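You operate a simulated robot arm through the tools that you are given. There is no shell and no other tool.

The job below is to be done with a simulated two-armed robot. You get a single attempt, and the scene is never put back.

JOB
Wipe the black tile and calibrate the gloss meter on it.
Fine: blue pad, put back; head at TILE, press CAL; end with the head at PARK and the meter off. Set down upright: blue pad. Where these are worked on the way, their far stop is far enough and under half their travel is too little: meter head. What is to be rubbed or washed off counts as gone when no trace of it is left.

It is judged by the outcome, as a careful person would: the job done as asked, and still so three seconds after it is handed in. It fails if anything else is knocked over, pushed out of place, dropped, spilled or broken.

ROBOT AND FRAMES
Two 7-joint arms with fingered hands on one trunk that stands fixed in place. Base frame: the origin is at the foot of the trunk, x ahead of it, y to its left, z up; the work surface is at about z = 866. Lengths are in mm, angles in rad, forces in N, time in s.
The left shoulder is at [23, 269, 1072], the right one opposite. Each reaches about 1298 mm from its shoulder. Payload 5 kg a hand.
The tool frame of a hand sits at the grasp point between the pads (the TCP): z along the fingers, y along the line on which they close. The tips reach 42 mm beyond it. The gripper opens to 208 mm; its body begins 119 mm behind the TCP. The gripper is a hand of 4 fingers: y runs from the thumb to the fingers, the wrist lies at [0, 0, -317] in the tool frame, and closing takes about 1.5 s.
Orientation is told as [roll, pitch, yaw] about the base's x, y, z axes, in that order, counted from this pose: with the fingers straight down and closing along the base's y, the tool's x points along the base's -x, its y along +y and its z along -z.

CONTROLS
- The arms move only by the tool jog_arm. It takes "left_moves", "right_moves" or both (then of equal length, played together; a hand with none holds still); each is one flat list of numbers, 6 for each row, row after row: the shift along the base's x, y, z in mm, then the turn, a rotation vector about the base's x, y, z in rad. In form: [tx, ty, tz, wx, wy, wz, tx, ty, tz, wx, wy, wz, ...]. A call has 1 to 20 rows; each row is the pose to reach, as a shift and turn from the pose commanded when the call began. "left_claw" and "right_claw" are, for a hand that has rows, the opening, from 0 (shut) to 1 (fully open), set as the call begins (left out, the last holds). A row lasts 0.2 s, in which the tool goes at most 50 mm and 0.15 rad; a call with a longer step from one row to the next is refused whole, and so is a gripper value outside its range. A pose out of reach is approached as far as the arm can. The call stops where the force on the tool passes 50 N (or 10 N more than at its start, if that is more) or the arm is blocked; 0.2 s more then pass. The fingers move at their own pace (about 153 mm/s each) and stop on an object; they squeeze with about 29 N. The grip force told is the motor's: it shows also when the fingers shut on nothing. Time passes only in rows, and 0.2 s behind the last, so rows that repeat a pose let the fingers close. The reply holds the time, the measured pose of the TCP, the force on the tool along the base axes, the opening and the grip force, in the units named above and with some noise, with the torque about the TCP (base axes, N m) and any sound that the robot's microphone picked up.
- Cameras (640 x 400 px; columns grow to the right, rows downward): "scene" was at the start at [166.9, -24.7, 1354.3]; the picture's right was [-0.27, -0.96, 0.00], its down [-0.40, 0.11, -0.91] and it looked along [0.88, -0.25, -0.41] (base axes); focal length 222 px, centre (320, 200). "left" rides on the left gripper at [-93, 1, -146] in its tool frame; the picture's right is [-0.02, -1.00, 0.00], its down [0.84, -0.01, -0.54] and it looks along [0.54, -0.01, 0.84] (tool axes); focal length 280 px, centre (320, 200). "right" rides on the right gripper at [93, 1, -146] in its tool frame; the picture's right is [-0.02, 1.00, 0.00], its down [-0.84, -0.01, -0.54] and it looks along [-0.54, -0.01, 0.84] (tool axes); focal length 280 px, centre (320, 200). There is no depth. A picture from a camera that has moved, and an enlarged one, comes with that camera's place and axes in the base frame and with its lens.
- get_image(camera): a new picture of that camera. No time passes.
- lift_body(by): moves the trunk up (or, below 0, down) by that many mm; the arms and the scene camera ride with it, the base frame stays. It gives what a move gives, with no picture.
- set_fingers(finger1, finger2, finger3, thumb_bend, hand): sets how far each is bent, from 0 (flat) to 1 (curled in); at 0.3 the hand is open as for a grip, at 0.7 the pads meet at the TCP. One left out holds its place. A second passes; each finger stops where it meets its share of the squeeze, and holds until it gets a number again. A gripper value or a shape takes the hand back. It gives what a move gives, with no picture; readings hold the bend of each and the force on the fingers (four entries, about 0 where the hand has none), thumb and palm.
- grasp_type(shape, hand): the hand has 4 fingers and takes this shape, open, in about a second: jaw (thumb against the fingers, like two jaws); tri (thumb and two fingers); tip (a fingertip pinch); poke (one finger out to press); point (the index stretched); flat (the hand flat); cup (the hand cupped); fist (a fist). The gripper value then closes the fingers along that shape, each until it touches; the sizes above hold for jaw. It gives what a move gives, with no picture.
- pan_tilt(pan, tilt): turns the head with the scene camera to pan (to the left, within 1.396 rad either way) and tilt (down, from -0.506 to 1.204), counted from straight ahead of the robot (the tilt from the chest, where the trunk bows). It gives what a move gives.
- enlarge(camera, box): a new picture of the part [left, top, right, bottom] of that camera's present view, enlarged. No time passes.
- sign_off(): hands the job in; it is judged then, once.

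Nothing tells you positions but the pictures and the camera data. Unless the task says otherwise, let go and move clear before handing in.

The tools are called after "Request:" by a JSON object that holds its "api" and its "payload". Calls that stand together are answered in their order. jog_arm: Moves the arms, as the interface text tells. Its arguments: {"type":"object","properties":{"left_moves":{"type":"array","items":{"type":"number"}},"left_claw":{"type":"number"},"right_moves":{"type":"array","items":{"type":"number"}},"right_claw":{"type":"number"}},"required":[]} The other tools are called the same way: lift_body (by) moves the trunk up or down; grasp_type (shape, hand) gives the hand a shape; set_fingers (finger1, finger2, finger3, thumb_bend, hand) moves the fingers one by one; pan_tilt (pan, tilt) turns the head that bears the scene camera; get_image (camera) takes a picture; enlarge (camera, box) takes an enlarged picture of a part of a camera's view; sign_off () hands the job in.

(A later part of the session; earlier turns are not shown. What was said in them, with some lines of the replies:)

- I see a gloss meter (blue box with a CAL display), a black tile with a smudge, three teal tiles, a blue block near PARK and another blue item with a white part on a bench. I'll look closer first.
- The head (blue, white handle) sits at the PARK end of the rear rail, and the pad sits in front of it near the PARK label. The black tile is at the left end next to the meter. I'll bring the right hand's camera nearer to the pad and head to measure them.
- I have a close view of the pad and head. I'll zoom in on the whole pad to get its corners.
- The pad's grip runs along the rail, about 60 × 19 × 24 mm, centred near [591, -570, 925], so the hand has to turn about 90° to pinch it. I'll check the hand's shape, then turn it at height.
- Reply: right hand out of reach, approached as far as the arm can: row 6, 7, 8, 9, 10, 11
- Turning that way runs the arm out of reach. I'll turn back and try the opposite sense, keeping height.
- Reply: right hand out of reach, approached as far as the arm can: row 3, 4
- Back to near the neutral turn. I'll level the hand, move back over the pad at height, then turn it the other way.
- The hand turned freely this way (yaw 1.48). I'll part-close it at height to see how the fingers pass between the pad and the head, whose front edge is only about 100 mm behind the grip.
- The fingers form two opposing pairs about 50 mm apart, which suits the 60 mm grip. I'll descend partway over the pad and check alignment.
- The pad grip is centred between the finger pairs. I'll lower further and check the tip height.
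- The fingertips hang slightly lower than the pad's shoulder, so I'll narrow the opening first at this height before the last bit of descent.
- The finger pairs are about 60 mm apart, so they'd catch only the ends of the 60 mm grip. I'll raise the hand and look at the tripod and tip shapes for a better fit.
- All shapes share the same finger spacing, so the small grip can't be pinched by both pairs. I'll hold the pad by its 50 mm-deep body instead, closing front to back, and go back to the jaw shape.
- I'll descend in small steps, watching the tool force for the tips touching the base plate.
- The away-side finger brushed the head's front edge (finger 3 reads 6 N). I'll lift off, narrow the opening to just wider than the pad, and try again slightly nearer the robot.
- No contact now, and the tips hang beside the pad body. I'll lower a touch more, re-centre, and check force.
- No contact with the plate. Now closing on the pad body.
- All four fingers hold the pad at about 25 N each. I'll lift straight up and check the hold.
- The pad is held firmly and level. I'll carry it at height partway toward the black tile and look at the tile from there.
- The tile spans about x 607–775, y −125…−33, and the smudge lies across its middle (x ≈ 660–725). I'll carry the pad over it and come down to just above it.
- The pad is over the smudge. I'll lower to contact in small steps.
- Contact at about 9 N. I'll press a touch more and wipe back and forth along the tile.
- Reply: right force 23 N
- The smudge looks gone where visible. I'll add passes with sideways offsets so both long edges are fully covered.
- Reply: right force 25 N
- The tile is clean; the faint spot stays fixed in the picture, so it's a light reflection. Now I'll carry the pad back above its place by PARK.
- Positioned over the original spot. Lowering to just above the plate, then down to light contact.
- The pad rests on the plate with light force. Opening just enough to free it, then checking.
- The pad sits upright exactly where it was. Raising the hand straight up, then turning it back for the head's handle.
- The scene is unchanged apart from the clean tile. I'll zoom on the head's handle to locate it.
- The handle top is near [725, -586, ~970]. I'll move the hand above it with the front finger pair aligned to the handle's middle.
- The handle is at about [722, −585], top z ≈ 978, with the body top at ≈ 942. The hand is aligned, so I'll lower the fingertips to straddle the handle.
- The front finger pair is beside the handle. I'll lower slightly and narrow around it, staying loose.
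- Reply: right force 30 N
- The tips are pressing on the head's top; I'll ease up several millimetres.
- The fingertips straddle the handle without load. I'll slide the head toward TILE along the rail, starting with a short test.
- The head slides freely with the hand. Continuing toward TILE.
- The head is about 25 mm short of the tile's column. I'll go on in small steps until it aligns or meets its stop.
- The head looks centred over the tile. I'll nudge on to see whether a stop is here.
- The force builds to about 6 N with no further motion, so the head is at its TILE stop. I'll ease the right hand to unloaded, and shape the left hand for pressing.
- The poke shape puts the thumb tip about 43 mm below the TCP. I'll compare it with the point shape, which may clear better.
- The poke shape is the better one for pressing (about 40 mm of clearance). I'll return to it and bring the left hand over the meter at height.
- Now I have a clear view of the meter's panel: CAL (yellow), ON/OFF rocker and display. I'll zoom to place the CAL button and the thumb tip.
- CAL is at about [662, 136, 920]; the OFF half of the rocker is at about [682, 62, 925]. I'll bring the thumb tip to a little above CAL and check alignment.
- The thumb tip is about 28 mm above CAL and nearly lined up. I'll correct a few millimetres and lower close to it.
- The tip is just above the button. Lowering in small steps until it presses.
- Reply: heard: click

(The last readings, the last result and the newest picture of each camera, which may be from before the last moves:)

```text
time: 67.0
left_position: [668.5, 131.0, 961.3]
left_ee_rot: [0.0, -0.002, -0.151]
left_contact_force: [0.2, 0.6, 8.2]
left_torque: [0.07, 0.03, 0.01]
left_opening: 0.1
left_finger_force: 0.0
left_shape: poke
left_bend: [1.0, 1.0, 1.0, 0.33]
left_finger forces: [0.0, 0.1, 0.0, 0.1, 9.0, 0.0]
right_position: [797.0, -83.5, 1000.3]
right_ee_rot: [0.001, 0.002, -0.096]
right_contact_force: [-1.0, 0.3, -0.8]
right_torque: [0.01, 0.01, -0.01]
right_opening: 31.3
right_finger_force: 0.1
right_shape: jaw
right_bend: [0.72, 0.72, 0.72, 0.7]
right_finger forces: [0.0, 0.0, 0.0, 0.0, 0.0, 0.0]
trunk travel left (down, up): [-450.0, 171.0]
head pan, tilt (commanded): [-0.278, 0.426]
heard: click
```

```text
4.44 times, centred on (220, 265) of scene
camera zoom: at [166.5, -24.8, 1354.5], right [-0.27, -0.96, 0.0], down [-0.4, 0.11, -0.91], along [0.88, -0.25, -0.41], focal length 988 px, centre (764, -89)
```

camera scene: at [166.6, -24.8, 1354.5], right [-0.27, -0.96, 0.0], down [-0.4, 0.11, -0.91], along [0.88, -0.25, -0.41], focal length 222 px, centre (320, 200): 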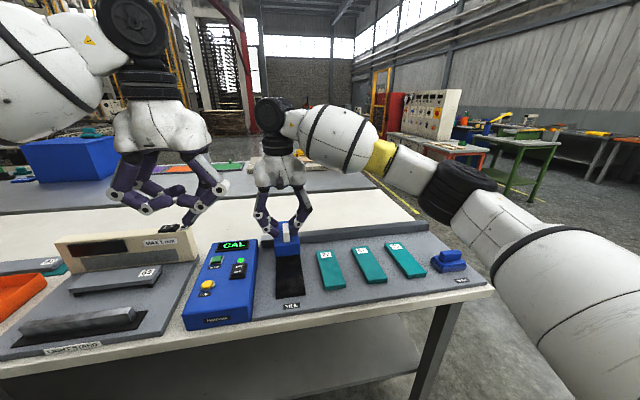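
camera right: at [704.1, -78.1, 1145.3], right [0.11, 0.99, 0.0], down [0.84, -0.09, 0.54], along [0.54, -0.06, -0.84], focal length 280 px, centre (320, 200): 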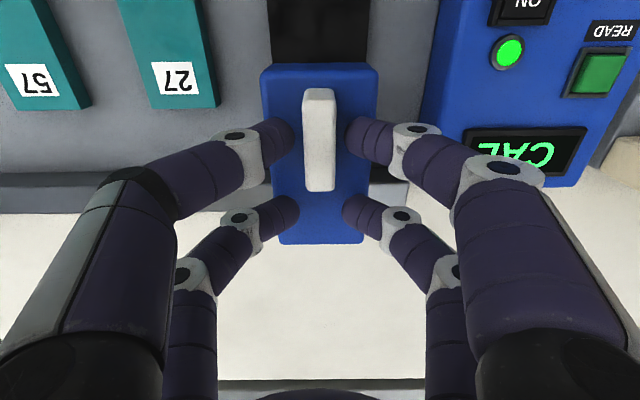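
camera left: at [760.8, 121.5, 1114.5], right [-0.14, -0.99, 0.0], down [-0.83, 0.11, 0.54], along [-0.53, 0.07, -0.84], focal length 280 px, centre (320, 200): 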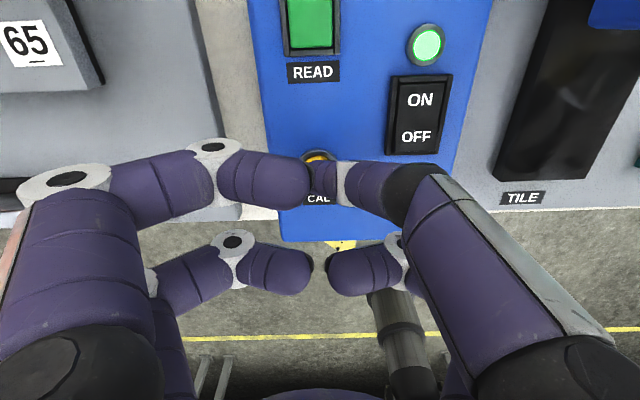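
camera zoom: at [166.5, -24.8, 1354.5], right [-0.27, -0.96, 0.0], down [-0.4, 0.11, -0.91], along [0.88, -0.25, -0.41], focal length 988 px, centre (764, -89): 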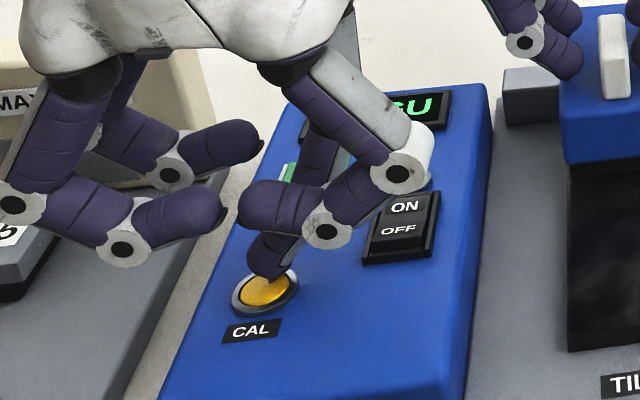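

A click was heard and the display has changed. I'll lift the thumb off and read the display.

Request:
{"api": "jog_arm", "payload": {"left_moves": [0, 0, 8, 0, 0, 0, 0, 0, 20, 0, 0, 0, 0, 0, 50, 0, 0, 0, 0, 0, 80, 0, 0, 0]}}

Request:
{"api": "enlarge", "payload": {"camera": "scene", "box": [170, 220, 310, 330]}}

Request:
{"api": "get_image", "payload": {"camera": "left"}}

Request:
{"api": "enlarge", "payload": {"camera": "right", "box": [400, 0, 640, 200]}}

```text
time: 68.0
left_position: [669.5, 131.2, 1038.9]
left_ee_rot: [0.0, 0.0, -0.152]
left_contact_force: [0.2, -0.3, -1.0]
left_torque: [-0.01, -0.06, 0.01]
left_opening: 0.2
left_finger_force: 0.0
left_shape: poke
left_bend: [1.0, 1.0, 1.0, 0.33]
left_finger forces: [0.0, 0.0, 0.0, 0.0, 0.0, 0.0]
right_position: [796.3, -84.0, 999.3]
right_ee_rot: [0.003, 0.0, -0.095]
right_contact_force: [-0.9, -0.2, 0.9]
right_torque: [0.0, -0.06, 0.04]
right_opening: 31.5
right_finger_force: 0.1
right_shape: jaw
right_bend: [0.72, 0.72, 0.72, 0.7]
right_finger forces: [0.1, 0.1, 0.0, 0.1, 0.1, 0.0]
trunk travel left (down, up): [-450.0, 171.0]
head pan, tilt (commanded): [-0.278, 0.426]
```

```text
3.64 times, centred on (240, 275) of scene
camera zoom: at [166.4, -24.9, 1354.4], right [-0.27, -0.96, 0.0], down [-0.4, 0.11, -0.91], along [0.88, -0.25, -0.41], focal length 808 px, centre (611, -73)
```

zoom: 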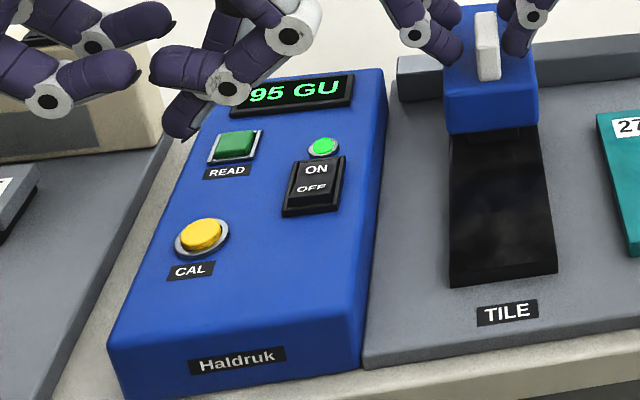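

```text
taken
camera left: at [760.5, 118.5, 1185.8], right [-0.14, -0.99, 0.0], down [-0.83, 0.11, 0.54], along [-0.53, 0.07, -0.84], focal length 280 px, centre (320, 200)
```

left: 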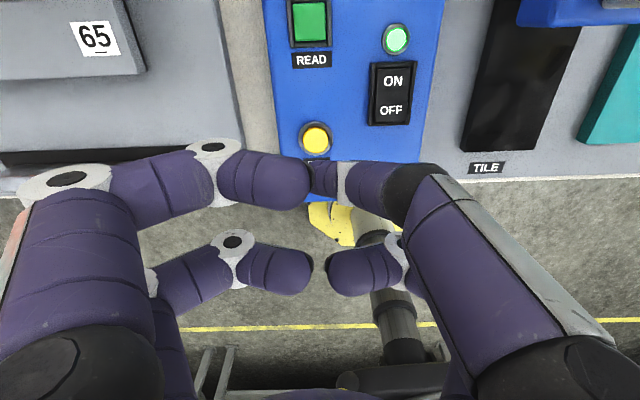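

```text
2.00 times, centred on (520, 100) of right
camera zoom: at [704.0, -73.2, 1145.8], right [0.11, 0.99, 0.0], down [0.84, -0.09, 0.54], along [0.54, -0.06, -0.84], focal length 561 px, centre (-80, 400)
```

zoom: 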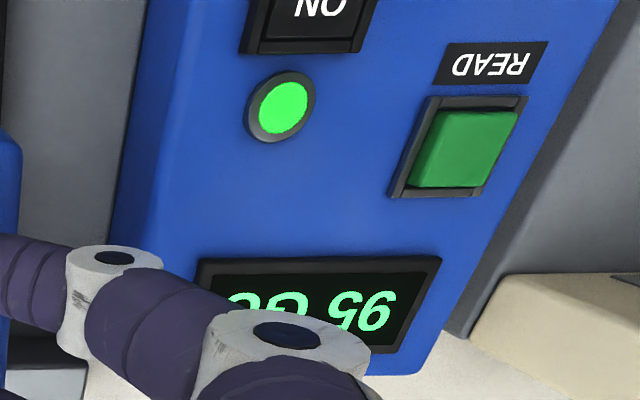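

The display reads 95 GU, so the calibration took. Now I'll slide the head back toward PARK with the right hand.

Request:
{"api": "jog_arm", "payload": {"right_moves": [-1, -10, 0, 0, 0, 0, -3, -30, 0, 0, 0, 0, -5.5, -55, 0, 0, 0, 0, -8, -80, 0, 0, 0, 0, -10.4, -105, 0, 0, 0, 0, -12.9, -130, 0, 0, 0, 0, -15.4, -155, 0, 0, 0, 0, -17.9, -180, 0, 0, 0, 0, -20.4, -205, 0, 0, 0, 0, -22.9, -230, 0, 0, 0, 0, -25.3, -255, 0, 0, 0, 0, -27.8, -280, 0, 0, 0, 0, -30.3, -305, 0, 0, 0, 0, -32.8, -330, 0, 0, 0, 0, -35.3, -355, 0, 0, 0, 0, -37.7, -380, 0, 0, 0, 0, -40.2, -405, 0, 0, 0, 0, -42.7, -430, 0, 0, 0, 0, -44.7, -450, 0, 0, 0, 0, -46.7, -470, 0, 0, 0, 0]}}

Request:
{"api": "get_image", "payload": {"camera": "right"}}

Request:
{"api": "get_image", "payload": {"camera": "scene"}}

```text
time: 72.2
left_position: [669.6, 131.4, 1039.4]
left_ee_rot: [0.001, 0.0, -0.153]
left_contact_force: [1.1, 0.0, 0.3]
left_torque: [0.05, -0.03, 0.01]
left_opening: 0.1
left_finger_force: 0.0
left_shape: poke
left_bend: [1.0, 1.0, 1.0, 0.33]
left_finger forces: [0.0, 0.0, 0.1, 0.0, 0.0, 0.1]
right_position: [750.5, -554.5, 999.4]
right_ee_rot: [0.001, 0.001, -0.095]
right_contact_force: [-1.0, 0.4, -0.1]
right_torque: [0.04, 0.0, 0.01]
right_opening: 31.3
right_finger_force: 0.1
right_shape: jaw
right_bend: [0.72, 0.72, 0.72, 0.7]
right_finger forces: [0.0, 0.0, 0.1, 0.0, 0.0, 0.0]
trunk travel left (down, up): [-450.0, 171.0]
head pan, tilt (commanded): [-0.278, 0.426]
```

```text
taken
camera right: at [657.6, -544.0, 1145.5], right [0.11, 0.99, 0.0], down [0.84, -0.09, 0.54], along [0.54, -0.06, -0.84], focal length 280 px, centre (320, 200)
```

right: 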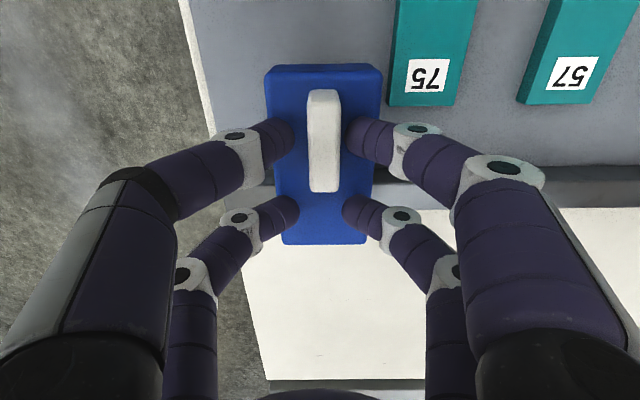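

```text
taken
camera scene: at [166.7, -25.1, 1354.4], right [-0.27, -0.96, 0.0], down [-0.4, 0.11, -0.91], along [0.88, -0.25, -0.41], focal length 222 px, centre (320, 200)
```

scene: 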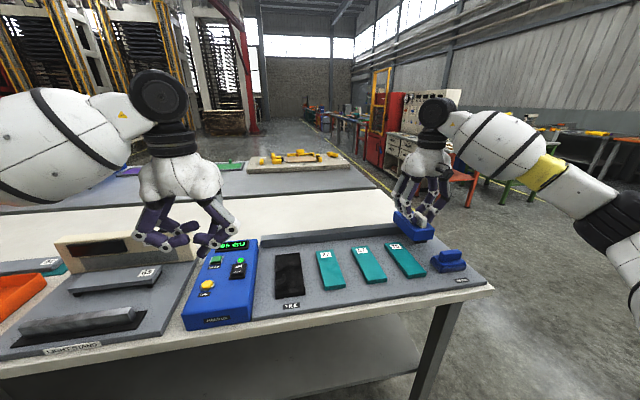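

About 35 mm left to PARK. Continuing in small steps to its stop.

Request:
{"api": "jog_arm", "payload": {"right_moves": [-1, -10, 0, 0, 0, 0, -2, -20, 0, 0, 0, 0, -3, -30, 0, 0, 0, 0, -3.7, -37, 0, 0, 0, 0]}}

Request:
{"api": "jog_arm", "payload": {"right_moves": [-0.3, -3, 0, 0, 0, 0]}}

Request:
{"api": "enlarge", "payload": {"camera": "right", "box": [230, 40, 420, 260]}}

```text
time: 73.2
left_position: [668.7, 132.1, 1038.0]
left_ee_rot: [0.0, 0.0, -0.152]
left_contact_force: [0.6, -0.6, 0.3]
left_torque: [0.0, 0.0, -0.02]
left_opening: 0.1
left_finger_force: 0.0
left_shape: poke
left_bend: [1.0, 1.0, 1.0, 0.33]
left_finger forces: [0.0, 0.0, 0.1, 0.1, 0.0, 0.1]
right_position: [746.1, -591.1, 998.3]
right_ee_rot: [0.002, 0.0, -0.095]
right_contact_force: [0.8, -0.5, -0.6]
right_torque: [-0.01, 0.01, 0.03]
right_opening: 31.3
right_finger_force: 0.0
right_shape: jaw
right_bend: [0.72, 0.72, 0.72, 0.7]
right_finger forces: [0.1, 0.0, 0.0, 0.0, 0.1, 0.0]
trunk travel left (down, up): [-450.0, 171.0]
head pan, tilt (commanded): [-0.278, 0.426]
```

```text
time: 73.6
left_position: [669.7, 131.1, 1038.6]
left_ee_rot: [0.001, 0.0, -0.152]
left_contact_force: [0.1, 0.2, 0.0]
left_torque: [-0.03, 0.04, -0.01]
left_opening: 0.0
left_finger_force: 0.0
left_shape: poke
left_bend: [1.0, 1.0, 1.0, 0.33]
left_finger forces: [0.0, 0.0, 0.1, 0.0, 0.1, 0.0]
right_position: [745.9, -594.2, 999.1]
right_ee_rot: [0.001, 0.0, -0.097]
right_contact_force: [0.3, 1.1, 0.1]
right_torque: [0.05, 0.01, -0.03]
right_opening: 31.2
right_finger_force: 0.0
right_shape: jaw
right_bend: [0.72, 0.72, 0.72, 0.7]
right_finger forces: [1.0, 0.1, 0.0, 0.0, 0.0, 0.0]
trunk travel left (down, up): [-450.0, 171.0]
head pan, tilt (commanded): [-0.278, 0.426]
```

```text
1.82 times, centred on (325, 150) of right
camera zoom: at [653.9, -583.3, 1145.5], right [0.11, 0.99, 0.0], down [0.84, -0.09, 0.54], along [0.54, -0.06, -0.84], focal length 510 px, centre (311, 291)
```

zoom: 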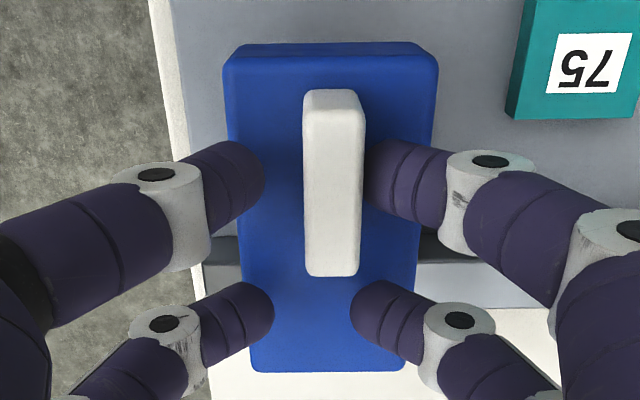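

Request:
{"api": "jog_arm", "payload": {"right_moves": [-0.3, -3, 0, 0, 0, 0]}}

Request:
{"api": "enlarge", "payload": {"camera": "scene", "box": [375, 180, 495, 290]}}

```text
time: 74.0
left_position: [668.0, 131.2, 1038.6]
left_ee_rot: [-0.001, 0.0, -0.151]
left_contact_force: [-0.4, 0.0, 0.1]
left_torque: [-0.02, 0.02, 0.01]
left_opening: 0.0
left_finger_force: 0.0
left_shape: poke
left_bend: [1.0, 1.0, 1.0, 0.33]
left_finger forces: [0.0, 0.0, 0.1, 0.1, 0.0, 0.0]
right_position: [746.9, -596.4, 999.7]
right_ee_rot: [0.002, 0.002, -0.096]
right_contact_force: [-0.4, 2.7, -0.1]
right_torque: [0.07, -0.01, -0.12]
right_opening: 31.7
right_finger_force: 0.0
right_shape: jaw
right_bend: [0.72, 0.72, 0.72, 0.7]
right_finger forces: [2.6, 0.0, 0.0, 0.1, 0.1, 0.0]
trunk travel left (down, up): [-450.0, 171.0]
head pan, tilt (commanded): [-0.278, 0.426]
```

```text
3.64 times, centred on (435, 235) of scene
camera zoom: at [166.9, -24.5, 1354.3], right [-0.27, -0.96, 0.0], down [-0.4, 0.11, -0.91], along [0.88, -0.25, -0.41], focal length 808 px, centre (-98, 73)
```

zoom: 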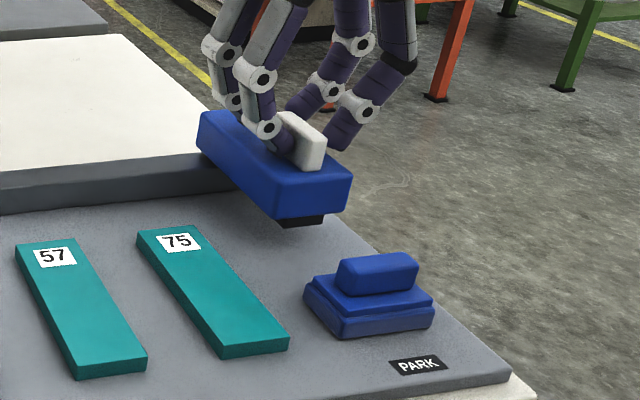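

The head is back at its PARK stop, matching its first position. I'll centre the right hand, lift it clear, and move it away.

Request:
{"api": "jog_arm", "payload": {"right_moves": [0.5, 5, 0, 0, 0, 0, 0.8, 8, 0, 0, 0, 0, 0.8, 8, 5, 0, 0, 0, 0.8, 8, 20, 0, 0, 0, 0.8, 8, 50, 0, 0, 0, 0.8, 8, 95, 0, 0, 0, 0.8, 8, 140, 0, 0, 0, -20, 8, 180, 0, 0, 0, -50, 8, 215, 0, 0, 0]}}

Request:
{"api": "enlarge", "payload": {"camera": "scene", "box": [375, 180, 495, 290]}}

Request:
{"api": "get_image", "payload": {"camera": "right"}}

```text
time: 76.0
left_position: [668.0, 131.9, 1041.1]
left_ee_rot: [0.0, -0.002, -0.153]
left_contact_force: [-0.9, 0.4, 1.4]
left_torque: [-0.03, -0.21, 0.01]
left_opening: 0.3
left_finger_force: 0.0
left_shape: poke
left_bend: [1.0, 1.0, 1.0, 0.33]
left_finger forces: [0.1, 0.0, 0.0, 0.1, 0.2, 0.1]
right_position: [694.7, -588.4, 1216.0]
right_ee_rot: [0.0, 0.0, -0.098]
right_contact_force: [-0.6, 0.5, 1.5]
right_torque: [-0.09, -0.09, 0.0]
right_opening: 30.9
right_finger_force: 0.1
right_shape: jaw
right_bend: [0.72, 0.72, 0.72, 0.7]
right_finger forces: [0.1, 0.0, 0.1, 0.0, 0.1, 0.1]
trunk travel left (down, up): [-450.0, 171.0]
head pan, tilt (commanded): [-0.278, 0.426]
```

```text
3.64 times, centred on (435, 235) of scene
camera zoom: at [165.7, -24.4, 1354.7], right [-0.27, -0.96, 0.0], down [-0.4, 0.11, -0.91], along [0.88, -0.25, -0.41], focal length 808 px, centre (-98, 73)
```

zoom: 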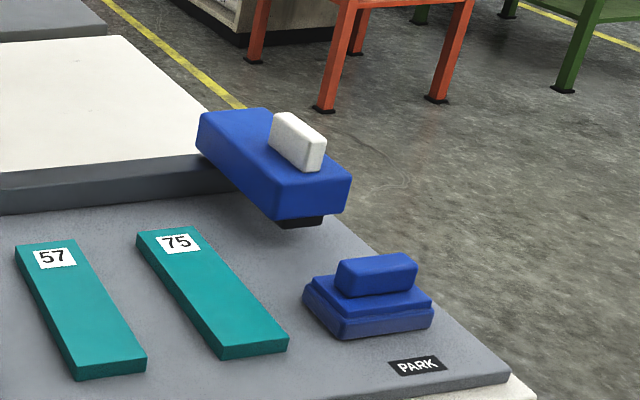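

```text
taken
camera right: at [602.3, -578.2, 1362.2], right [0.11, 0.99, 0.0], down [0.84, -0.09, 0.54], along [0.54, -0.06, -0.84], focal length 280 px, centre (320, 200)
```

right: 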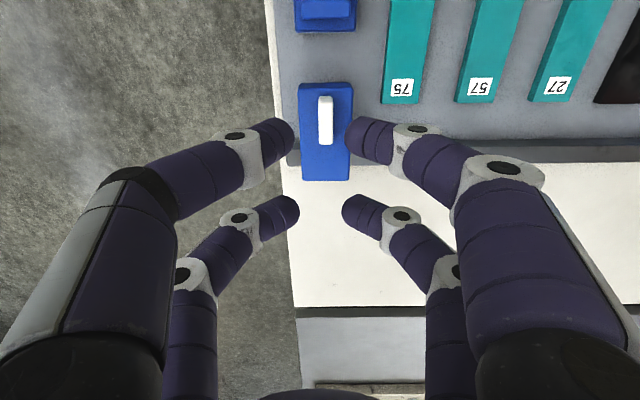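

Head and pad are exactly as at the start, and the right hand is clear. Now I'll move the left thumb over the OFF half of the rocker.

Request:
{"api": "jog_arm", "payload": {"left_moves": [5, -25, 0, 0, 0, 0, 10, -50, 0, 0, 0, 0, 14, -73, 0, 0, 0, 0, 14, -73, -30, 0, 0, 0]}}

Request:
{"api": "enlarge", "payload": {"camera": "scene", "box": [170, 190, 310, 310]}}

Request:
{"api": "get_image", "payload": {"camera": "left"}}

```text
time: 77.0
left_position: [682.7, 58.6, 1007.8]
left_ee_rot: [0.0, 0.001, -0.151]
left_contact_force: [0.6, 0.9, 0.5]
left_torque: [-0.08, 0.03, 0.0]
left_opening: 0.0
left_finger_force: 0.0
left_shape: poke
left_bend: [1.0, 1.0, 1.0, 0.33]
left_finger forces: [0.0, 0.0, 0.0, 0.0, 0.0, 0.0]
right_position: [697.2, -587.0, 1213.1]
right_ee_rot: [0.001, 0.0, -0.096]
right_contact_force: [0.6, 0.5, -0.1]
right_torque: [-0.13, 0.13, 0.03]
right_opening: 31.2
right_finger_force: 0.1
right_shape: jaw
right_bend: [0.72, 0.72, 0.72, 0.7]
right_finger forces: [0.0, 0.0, 0.0, 0.0, 0.0, 0.0]
trunk travel left (down, up): [-450.0, 171.0]
head pan, tilt (commanded): [-0.278, 0.426]
```

```text
3.33 times, centred on (240, 250) of scene
camera zoom: at [167.8, -24.2, 1354.0], right [-0.27, -0.96, 0.0], down [-0.4, 0.11, -0.91], along [0.88, -0.25, -0.41], focal length 741 px, centre (587, 33)
```

zoom: 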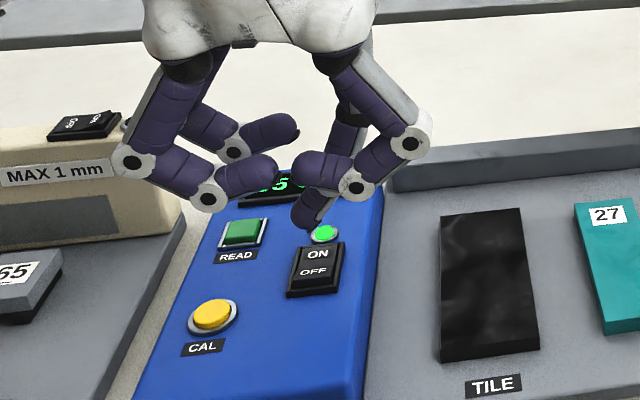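

```text
taken
camera left: at [776.1, 46.5, 1154.3], right [-0.13, -0.99, 0.0], down [-0.83, 0.11, 0.54], along [-0.53, 0.07, -0.84], focal length 280 px, centre (320, 200)
```

left: 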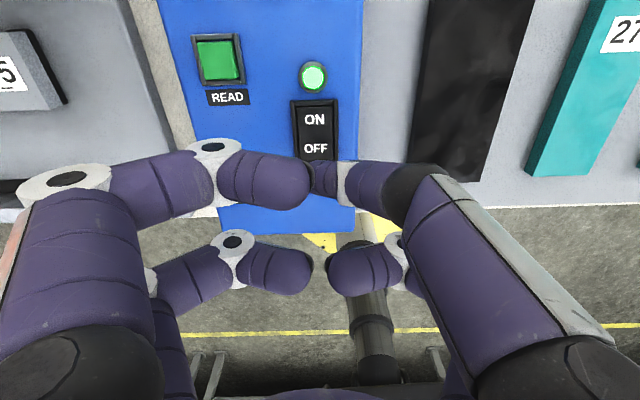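

The tip is a little too far back, near the rocker's middle. I'll shift it about 11 mm toward the OFF end and lower partway.

Request:
{"api": "jog_arm", "payload": {"left_moves": [-6, 1, 0, 0, 0, 0, -11, 2, -10, 0, 0, 0, -11, 2, -27, 0, 0, 0]}}

Request:
{"api": "enlarge", "payload": {"camera": "scene", "box": [190, 210, 290, 300]}}

Request:
{"api": "enlarge", "payload": {"camera": "left", "box": [230, 60, 430, 220]}}

```text
time: 77.8
left_position: [672.2, 60.1, 980.8]
left_ee_rot: [-0.001, 0.0, -0.149]
left_contact_force: [-0.5, 0.8, 0.9]
left_torque: [-0.03, 0.02, 0.01]
left_opening: 0.0
left_finger_force: 0.0
left_shape: poke
left_bend: [1.0, 1.0, 1.0, 0.33]
left_finger forces: [0.0, 0.0, 0.0, 0.0, 0.1, 0.0]
right_position: [696.4, -589.7, 1213.7]
right_ee_rot: [0.002, 0.001, -0.095]
right_contact_force: [0.6, 1.0, -0.4]
right_torque: [-0.04, 0.04, 0.01]
right_opening: 31.4
right_finger_force: 0.1
right_shape: jaw
right_bend: [0.72, 0.72, 0.72, 0.7]
right_finger forces: [0.0, 0.0, 0.0, 0.0, 0.0, 0.1]
trunk travel left (down, up): [-450.0, 171.0]
head pan, tilt (commanded): [-0.278, 0.426]
```

```text
4.44 times, centred on (240, 255) of scene
camera zoom: at [167.3, -24.6, 1354.2], right [-0.27, -0.96, 0.0], down [-0.4, 0.11, -0.91], along [0.88, -0.25, -0.41], focal length 988 px, centre (676, -44)
```

zoom: 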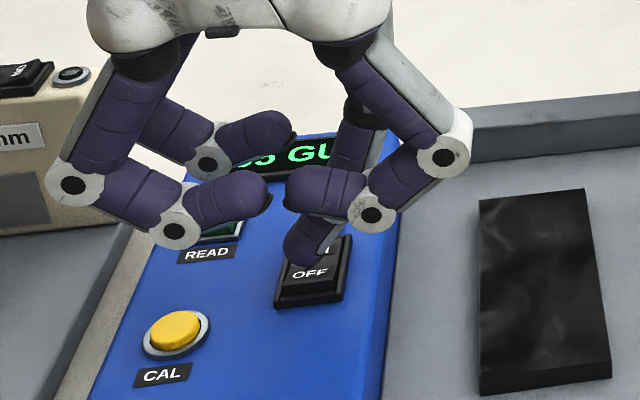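

```text
2.50 times, centred on (330, 140) of left
camera zoom: at [764.1, 47.4, 1128.0], right [-0.14, -0.99, 0.0], down [-0.83, 0.11, 0.54], along [-0.53, 0.07, -0.84], focal length 701 px, centre (295, 350)
```

zoom: 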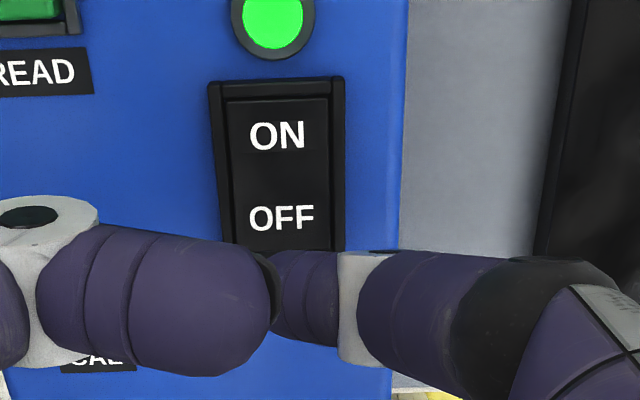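

The tip is lined up between the OFF label and the rocker's front end. Pressing down in small steps.

Request:
{"api": "jog_arm", "payload": {"left_moves": [0, -2, -6, 0, 0, 0, 0, -3, -11, 0, 0, 0]}}

Request:
{"api": "enlarge", "payload": {"camera": "scene", "box": [190, 210, 290, 300]}}

```text
time: 78.4
left_position: [672.8, 56.3, 971.8]
left_ee_rot: [-0.002, 0.0, -0.151]
left_contact_force: [-0.2, -0.2, 0.1]
left_torque: [0.01, 0.03, 0.01]
left_opening: 0.1
left_finger_force: 0.0
left_shape: poke
left_bend: [1.0, 1.0, 1.0, 0.33]
left_finger forces: [0.0, 0.0, 0.0, 0.0, 0.0, 0.0]
right_position: [695.9, -588.7, 1214.1]
right_ee_rot: [0.004, 0.001, -0.097]
right_contact_force: [0.4, 0.8, -0.5]
right_torque: [0.04, 0.0, -0.01]
right_opening: 31.1
right_finger_force: 0.1
right_shape: jaw
right_bend: [0.72, 0.72, 0.72, 0.7]
right_finger forces: [0.1, 0.1, 0.0, 0.0, 0.0, 0.0]
trunk travel left (down, up): [-450.0, 171.0]
head pan, tilt (commanded): [-0.278, 0.426]
```

```text
4.44 times, centred on (240, 255) of scene
camera zoom: at [166.9, -24.7, 1354.3], right [-0.27, -0.96, 0.0], down [-0.4, 0.11, -0.91], along [0.88, -0.25, -0.41], focal length 988 px, centre (676, -44)
```

zoom: 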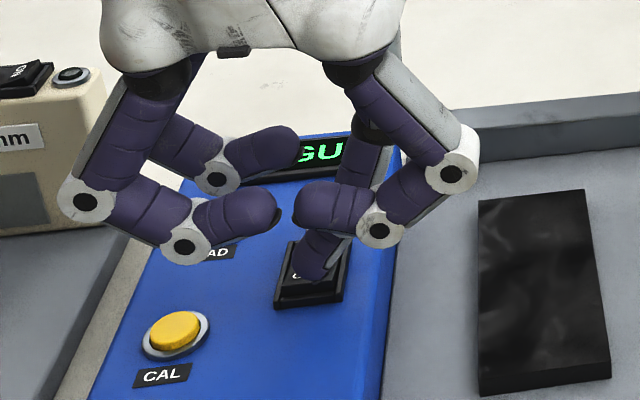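

Request:
{"api": "jog_arm", "payload": {"left_moves": [0, 0, -3, 0, 0, 0, 0, 0, -6, 0, 0, 0]}}

Request:
{"api": "enlarge", "payload": {"camera": "scene", "box": [190, 210, 290, 300]}}

```text
time: 79.0
left_position: [672.2, 56.8, 963.9]
left_ee_rot: [0.001, 0.0, -0.151]
left_contact_force: [0.5, -0.8, 0.0]
left_torque: [-0.03, 0.02, 0.01]
left_opening: 0.2
left_finger_force: 0.1
left_shape: poke
left_bend: [1.0, 1.0, 1.0, 0.33]
left_finger forces: [0.0, 0.0, 0.0, 0.0, 0.0, 0.1]
right_position: [697.2, -589.3, 1214.6]
right_ee_rot: [0.002, 0.0, -0.096]
right_contact_force: [0.1, 0.4, 0.7]
right_torque: [0.03, 0.01, 0.01]
right_opening: 31.2
right_finger_force: 0.1
right_shape: jaw
right_bend: [0.72, 0.72, 0.72, 0.7]
right_finger forces: [0.1, 0.1, 0.0, 0.0, 0.0, 0.0]
trunk travel left (down, up): [-450.0, 171.0]
head pan, tilt (commanded): [-0.278, 0.426]
```

```text
4.44 times, centred on (240, 255) of scene
camera zoom: at [167.0, -24.7, 1354.3], right [-0.27, -0.96, 0.0], down [-0.4, 0.11, -0.91], along [0.88, -0.25, -0.41], focal length 988 px, centre (676, -44)
```

zoom: 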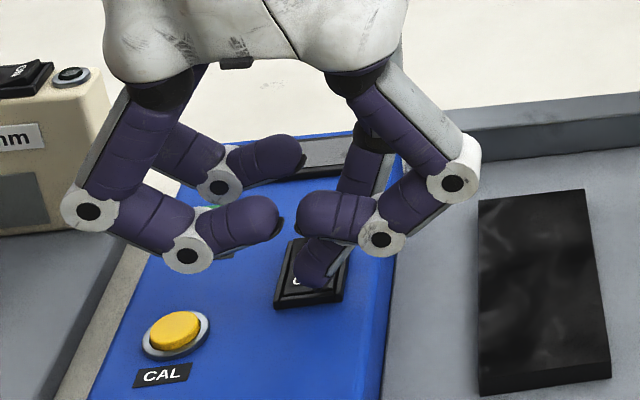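

The display looks blank now. I'll lift the thumb clear and check the meter.

Request:
{"api": "jog_arm", "payload": {"left_moves": [0, 0, 10, 0, 0, 0, 0, 0, 40, 0, 0, 0, -10, 5, 85, 0, 0, 0, -30, 10, 130, 0, 0, 0, -70, 20, 160, 0, 0, 0, -115, 30, 180, 0, 0, 0, -160, 40, 200, 0, 0, 0]}}

Request:
{"api": "enlarge", "payload": {"camera": "scene", "box": [170, 220, 310, 330]}}

Request:
{"api": "get_image", "payload": {"camera": "scene"}}

Request:
{"api": "get_image", "payload": {"camera": "left"}}

```text
refused: row 5 steps farther than a row can; nothing moved
```

```text
3.64 times, centred on (240, 275) of scene
camera zoom: at [167.0, -24.7, 1354.3], right [-0.27, -0.96, 0.0], down [-0.4, 0.11, -0.91], along [0.88, -0.25, -0.41], focal length 808 px, centre (611, -73)
```

zoom: 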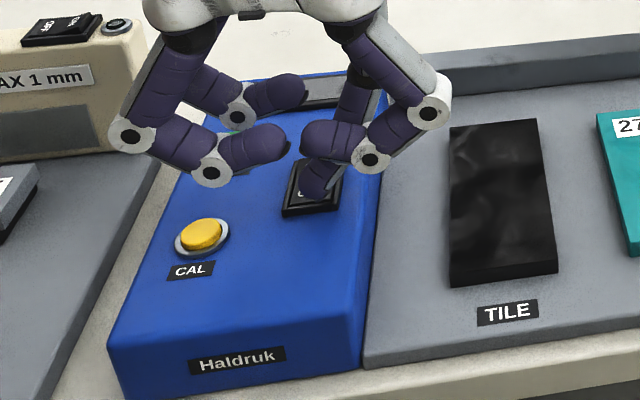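

```text
taken
camera scene: at [167.0, -24.7, 1354.3], right [-0.27, -0.96, 0.0], down [-0.4, 0.11, -0.91], along [0.88, -0.25, -0.41], focal length 222 px, centre (320, 200)
```

scene: 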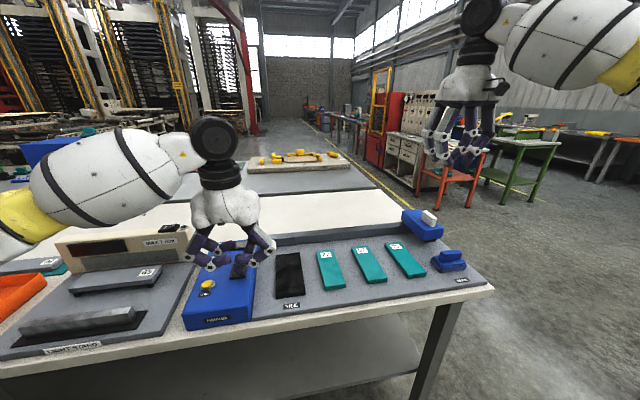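

```text
taken
camera left: at [764.0, 44.0, 1110.9], right [-0.14, -0.99, 0.0], down [-0.83, 0.11, 0.54], along [-0.53, 0.07, -0.84], focal length 280 px, centre (320, 200)
```

left: 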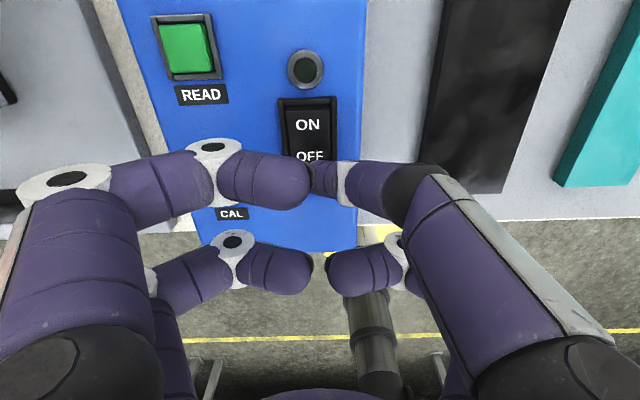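

The LED is dark, so the meter is off. That move was refused for a step that was too long; I'll lift clear with shorter steps.

Request:
{"api": "jog_arm", "payload": {"left_moves": [0, 0, 8, 0, 0, 0, 0, 0, 35, 0, 0, 0, 0, 0, 75, 0, 0, 0, -10, 3, 115, 0, 0, 0, -30, 8, 150, 0, 0, 0, -60, 14, 180, 0, 0, 0, -95, 20, 205, 0, 0, 0, -135, 28, 220, 0, 0, 0, -175, 36, 230, 0, 0, 0]}}

Request:
{"api": "enlarge", "payload": {"camera": "scene", "box": [170, 220, 310, 330]}}

Request:
{"api": "get_image", "payload": {"camera": "scene"}}

```text
time: 81.0
left_position: [495.8, 94.9, 1194.0]
left_ee_rot: [0.0, -0.001, -0.151]
left_contact_force: [0.4, 0.3, 0.4]
left_torque: [-0.01, -0.03, 0.0]
left_opening: 0.1
left_finger_force: 0.1
left_shape: poke
left_bend: [1.0, 1.0, 1.0, 0.33]
left_finger forces: [0.1, 0.0, 0.0, 0.0, 0.1, 0.0]
right_position: [695.7, -589.0, 1215.1]
right_ee_rot: [0.001, -0.002, -0.098]
right_contact_force: [0.1, 0.0, 1.1]
right_torque: [-0.02, -0.13, -0.01]
right_opening: 31.6
right_finger_force: 0.1
right_shape: jaw
right_bend: [0.72, 0.72, 0.72, 0.7]
right_finger forces: [0.0, 0.0, 0.1, 0.0, 0.1, 0.1]
trunk travel left (down, up): [-450.0, 171.0]
head pan, tilt (commanded): [-0.278, 0.426]
```

```text
3.64 times, centred on (240, 275) of scene
camera zoom: at [166.3, -24.5, 1354.5], right [-0.27, -0.96, 0.0], down [-0.4, 0.11, -0.91], along [0.88, -0.25, -0.41], focal length 808 px, centre (611, -73)
```

zoom: 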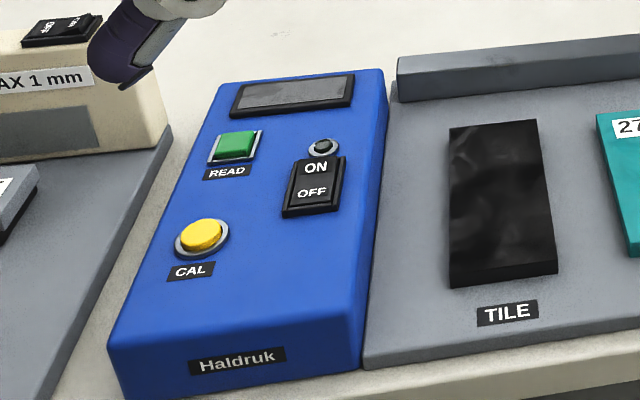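

```text
taken
camera scene: at [166.3, -24.5, 1354.5], right [-0.27, -0.96, 0.0], down [-0.4, 0.11, -0.91], along [0.88, -0.25, -0.41], focal length 222 px, centre (320, 200)
```

scene: 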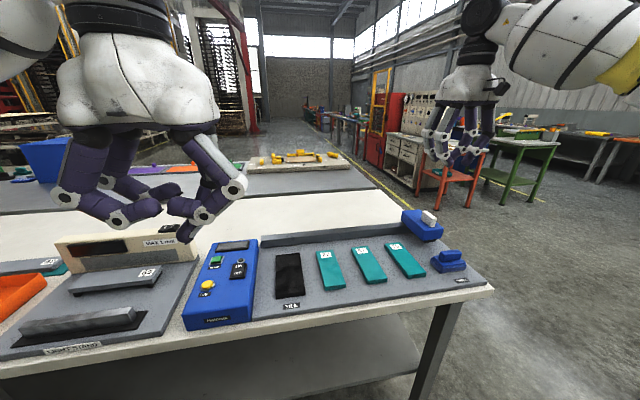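

The meter is off, the head is at PARK and the pad is in place. One last close look at the tile and the PARK end.

Request:
{"api": "enlarge", "payload": {"camera": "scene", "box": [260, 240, 330, 310]}}

Request:
{"api": "enlarge", "payload": {"camera": "scene", "box": [390, 195, 500, 295]}}

Request:
{"api": "enlarge", "payload": {"camera": "right", "box": [260, 0, 640, 200]}}

```text
5.71 times, centred on (295, 275) of scene
camera zoom: at [166.3, -24.5, 1354.5], right [-0.27, -0.96, 0.0], down [-0.4, 0.11, -0.91], along [0.88, -0.25, -0.41], focal length 1270 px, centre (463, -229)
```

zoom: 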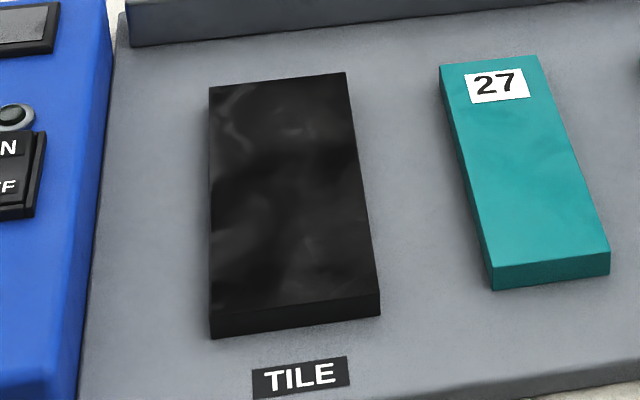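

```text
4.00 times, centred on (445, 245) of scene
camera zoom: at [166.3, -24.5, 1354.5], right [-0.27, -0.96, 0.0], down [-0.4, 0.11, -0.91], along [0.88, -0.25, -0.41], focal length 889 px, centre (-180, 20)
```

zoom: 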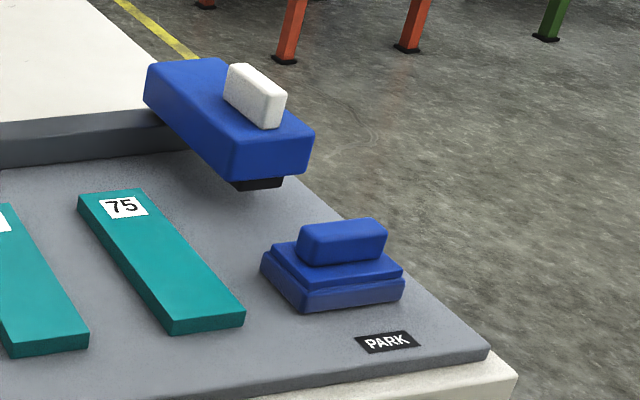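

```text
1.68 times, centred on (450, 100) of right
camera zoom: at [602.7, -578.5, 1361.9], right [0.11, 0.99, 0.0], down [0.84, -0.09, 0.54], along [0.54, -0.06, -0.84], focal length 472 px, centre (101, 368)
```

zoom: 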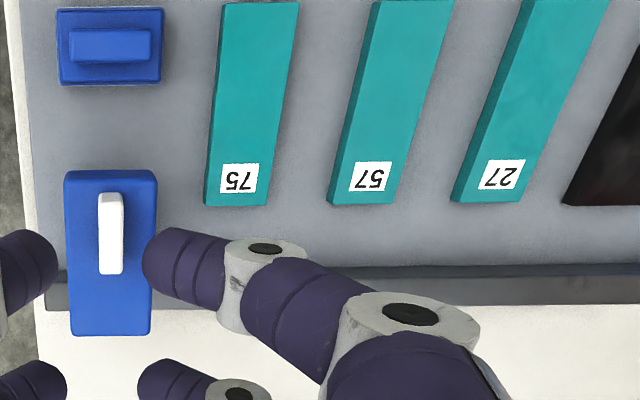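

The black tile is clean and the calibration registered: a click, then 95 GU on the display. The head is back at PARK, the meter is off, the pad is upright in its place, and both hands are clear. I'm handing in.

Request:
{"api": "sign_off", "payload": {}}

```text
The job is handed in.
```

The black tile is wiped clean and the gloss meter is calibrated on it. I've handed the job in but haven't seen the verdict.

- **Tile:** I wiped it with the blue pad in several passes along its length, shifting sideways to cover both long edges. No trace of the smudge showed in the last close-up.
- **Calibration:** I slid the head to its stop at TILE and pressed CAL. It clicked, and the display changed from CAL to 95 GU.
- **End state:** The head is back against its PARK stop. The meter is switched off, with its light and display dark. The blue pad is upright where it started.

Before the first grasp, a finger of the right hand brushed the front of the meter head at about 6 N. Later, the fingertips pressed on the top of the head at about 30 N before I eased off. The head slid normally afterwards and nothing looked out of place. Both hands were clear before I handed in.
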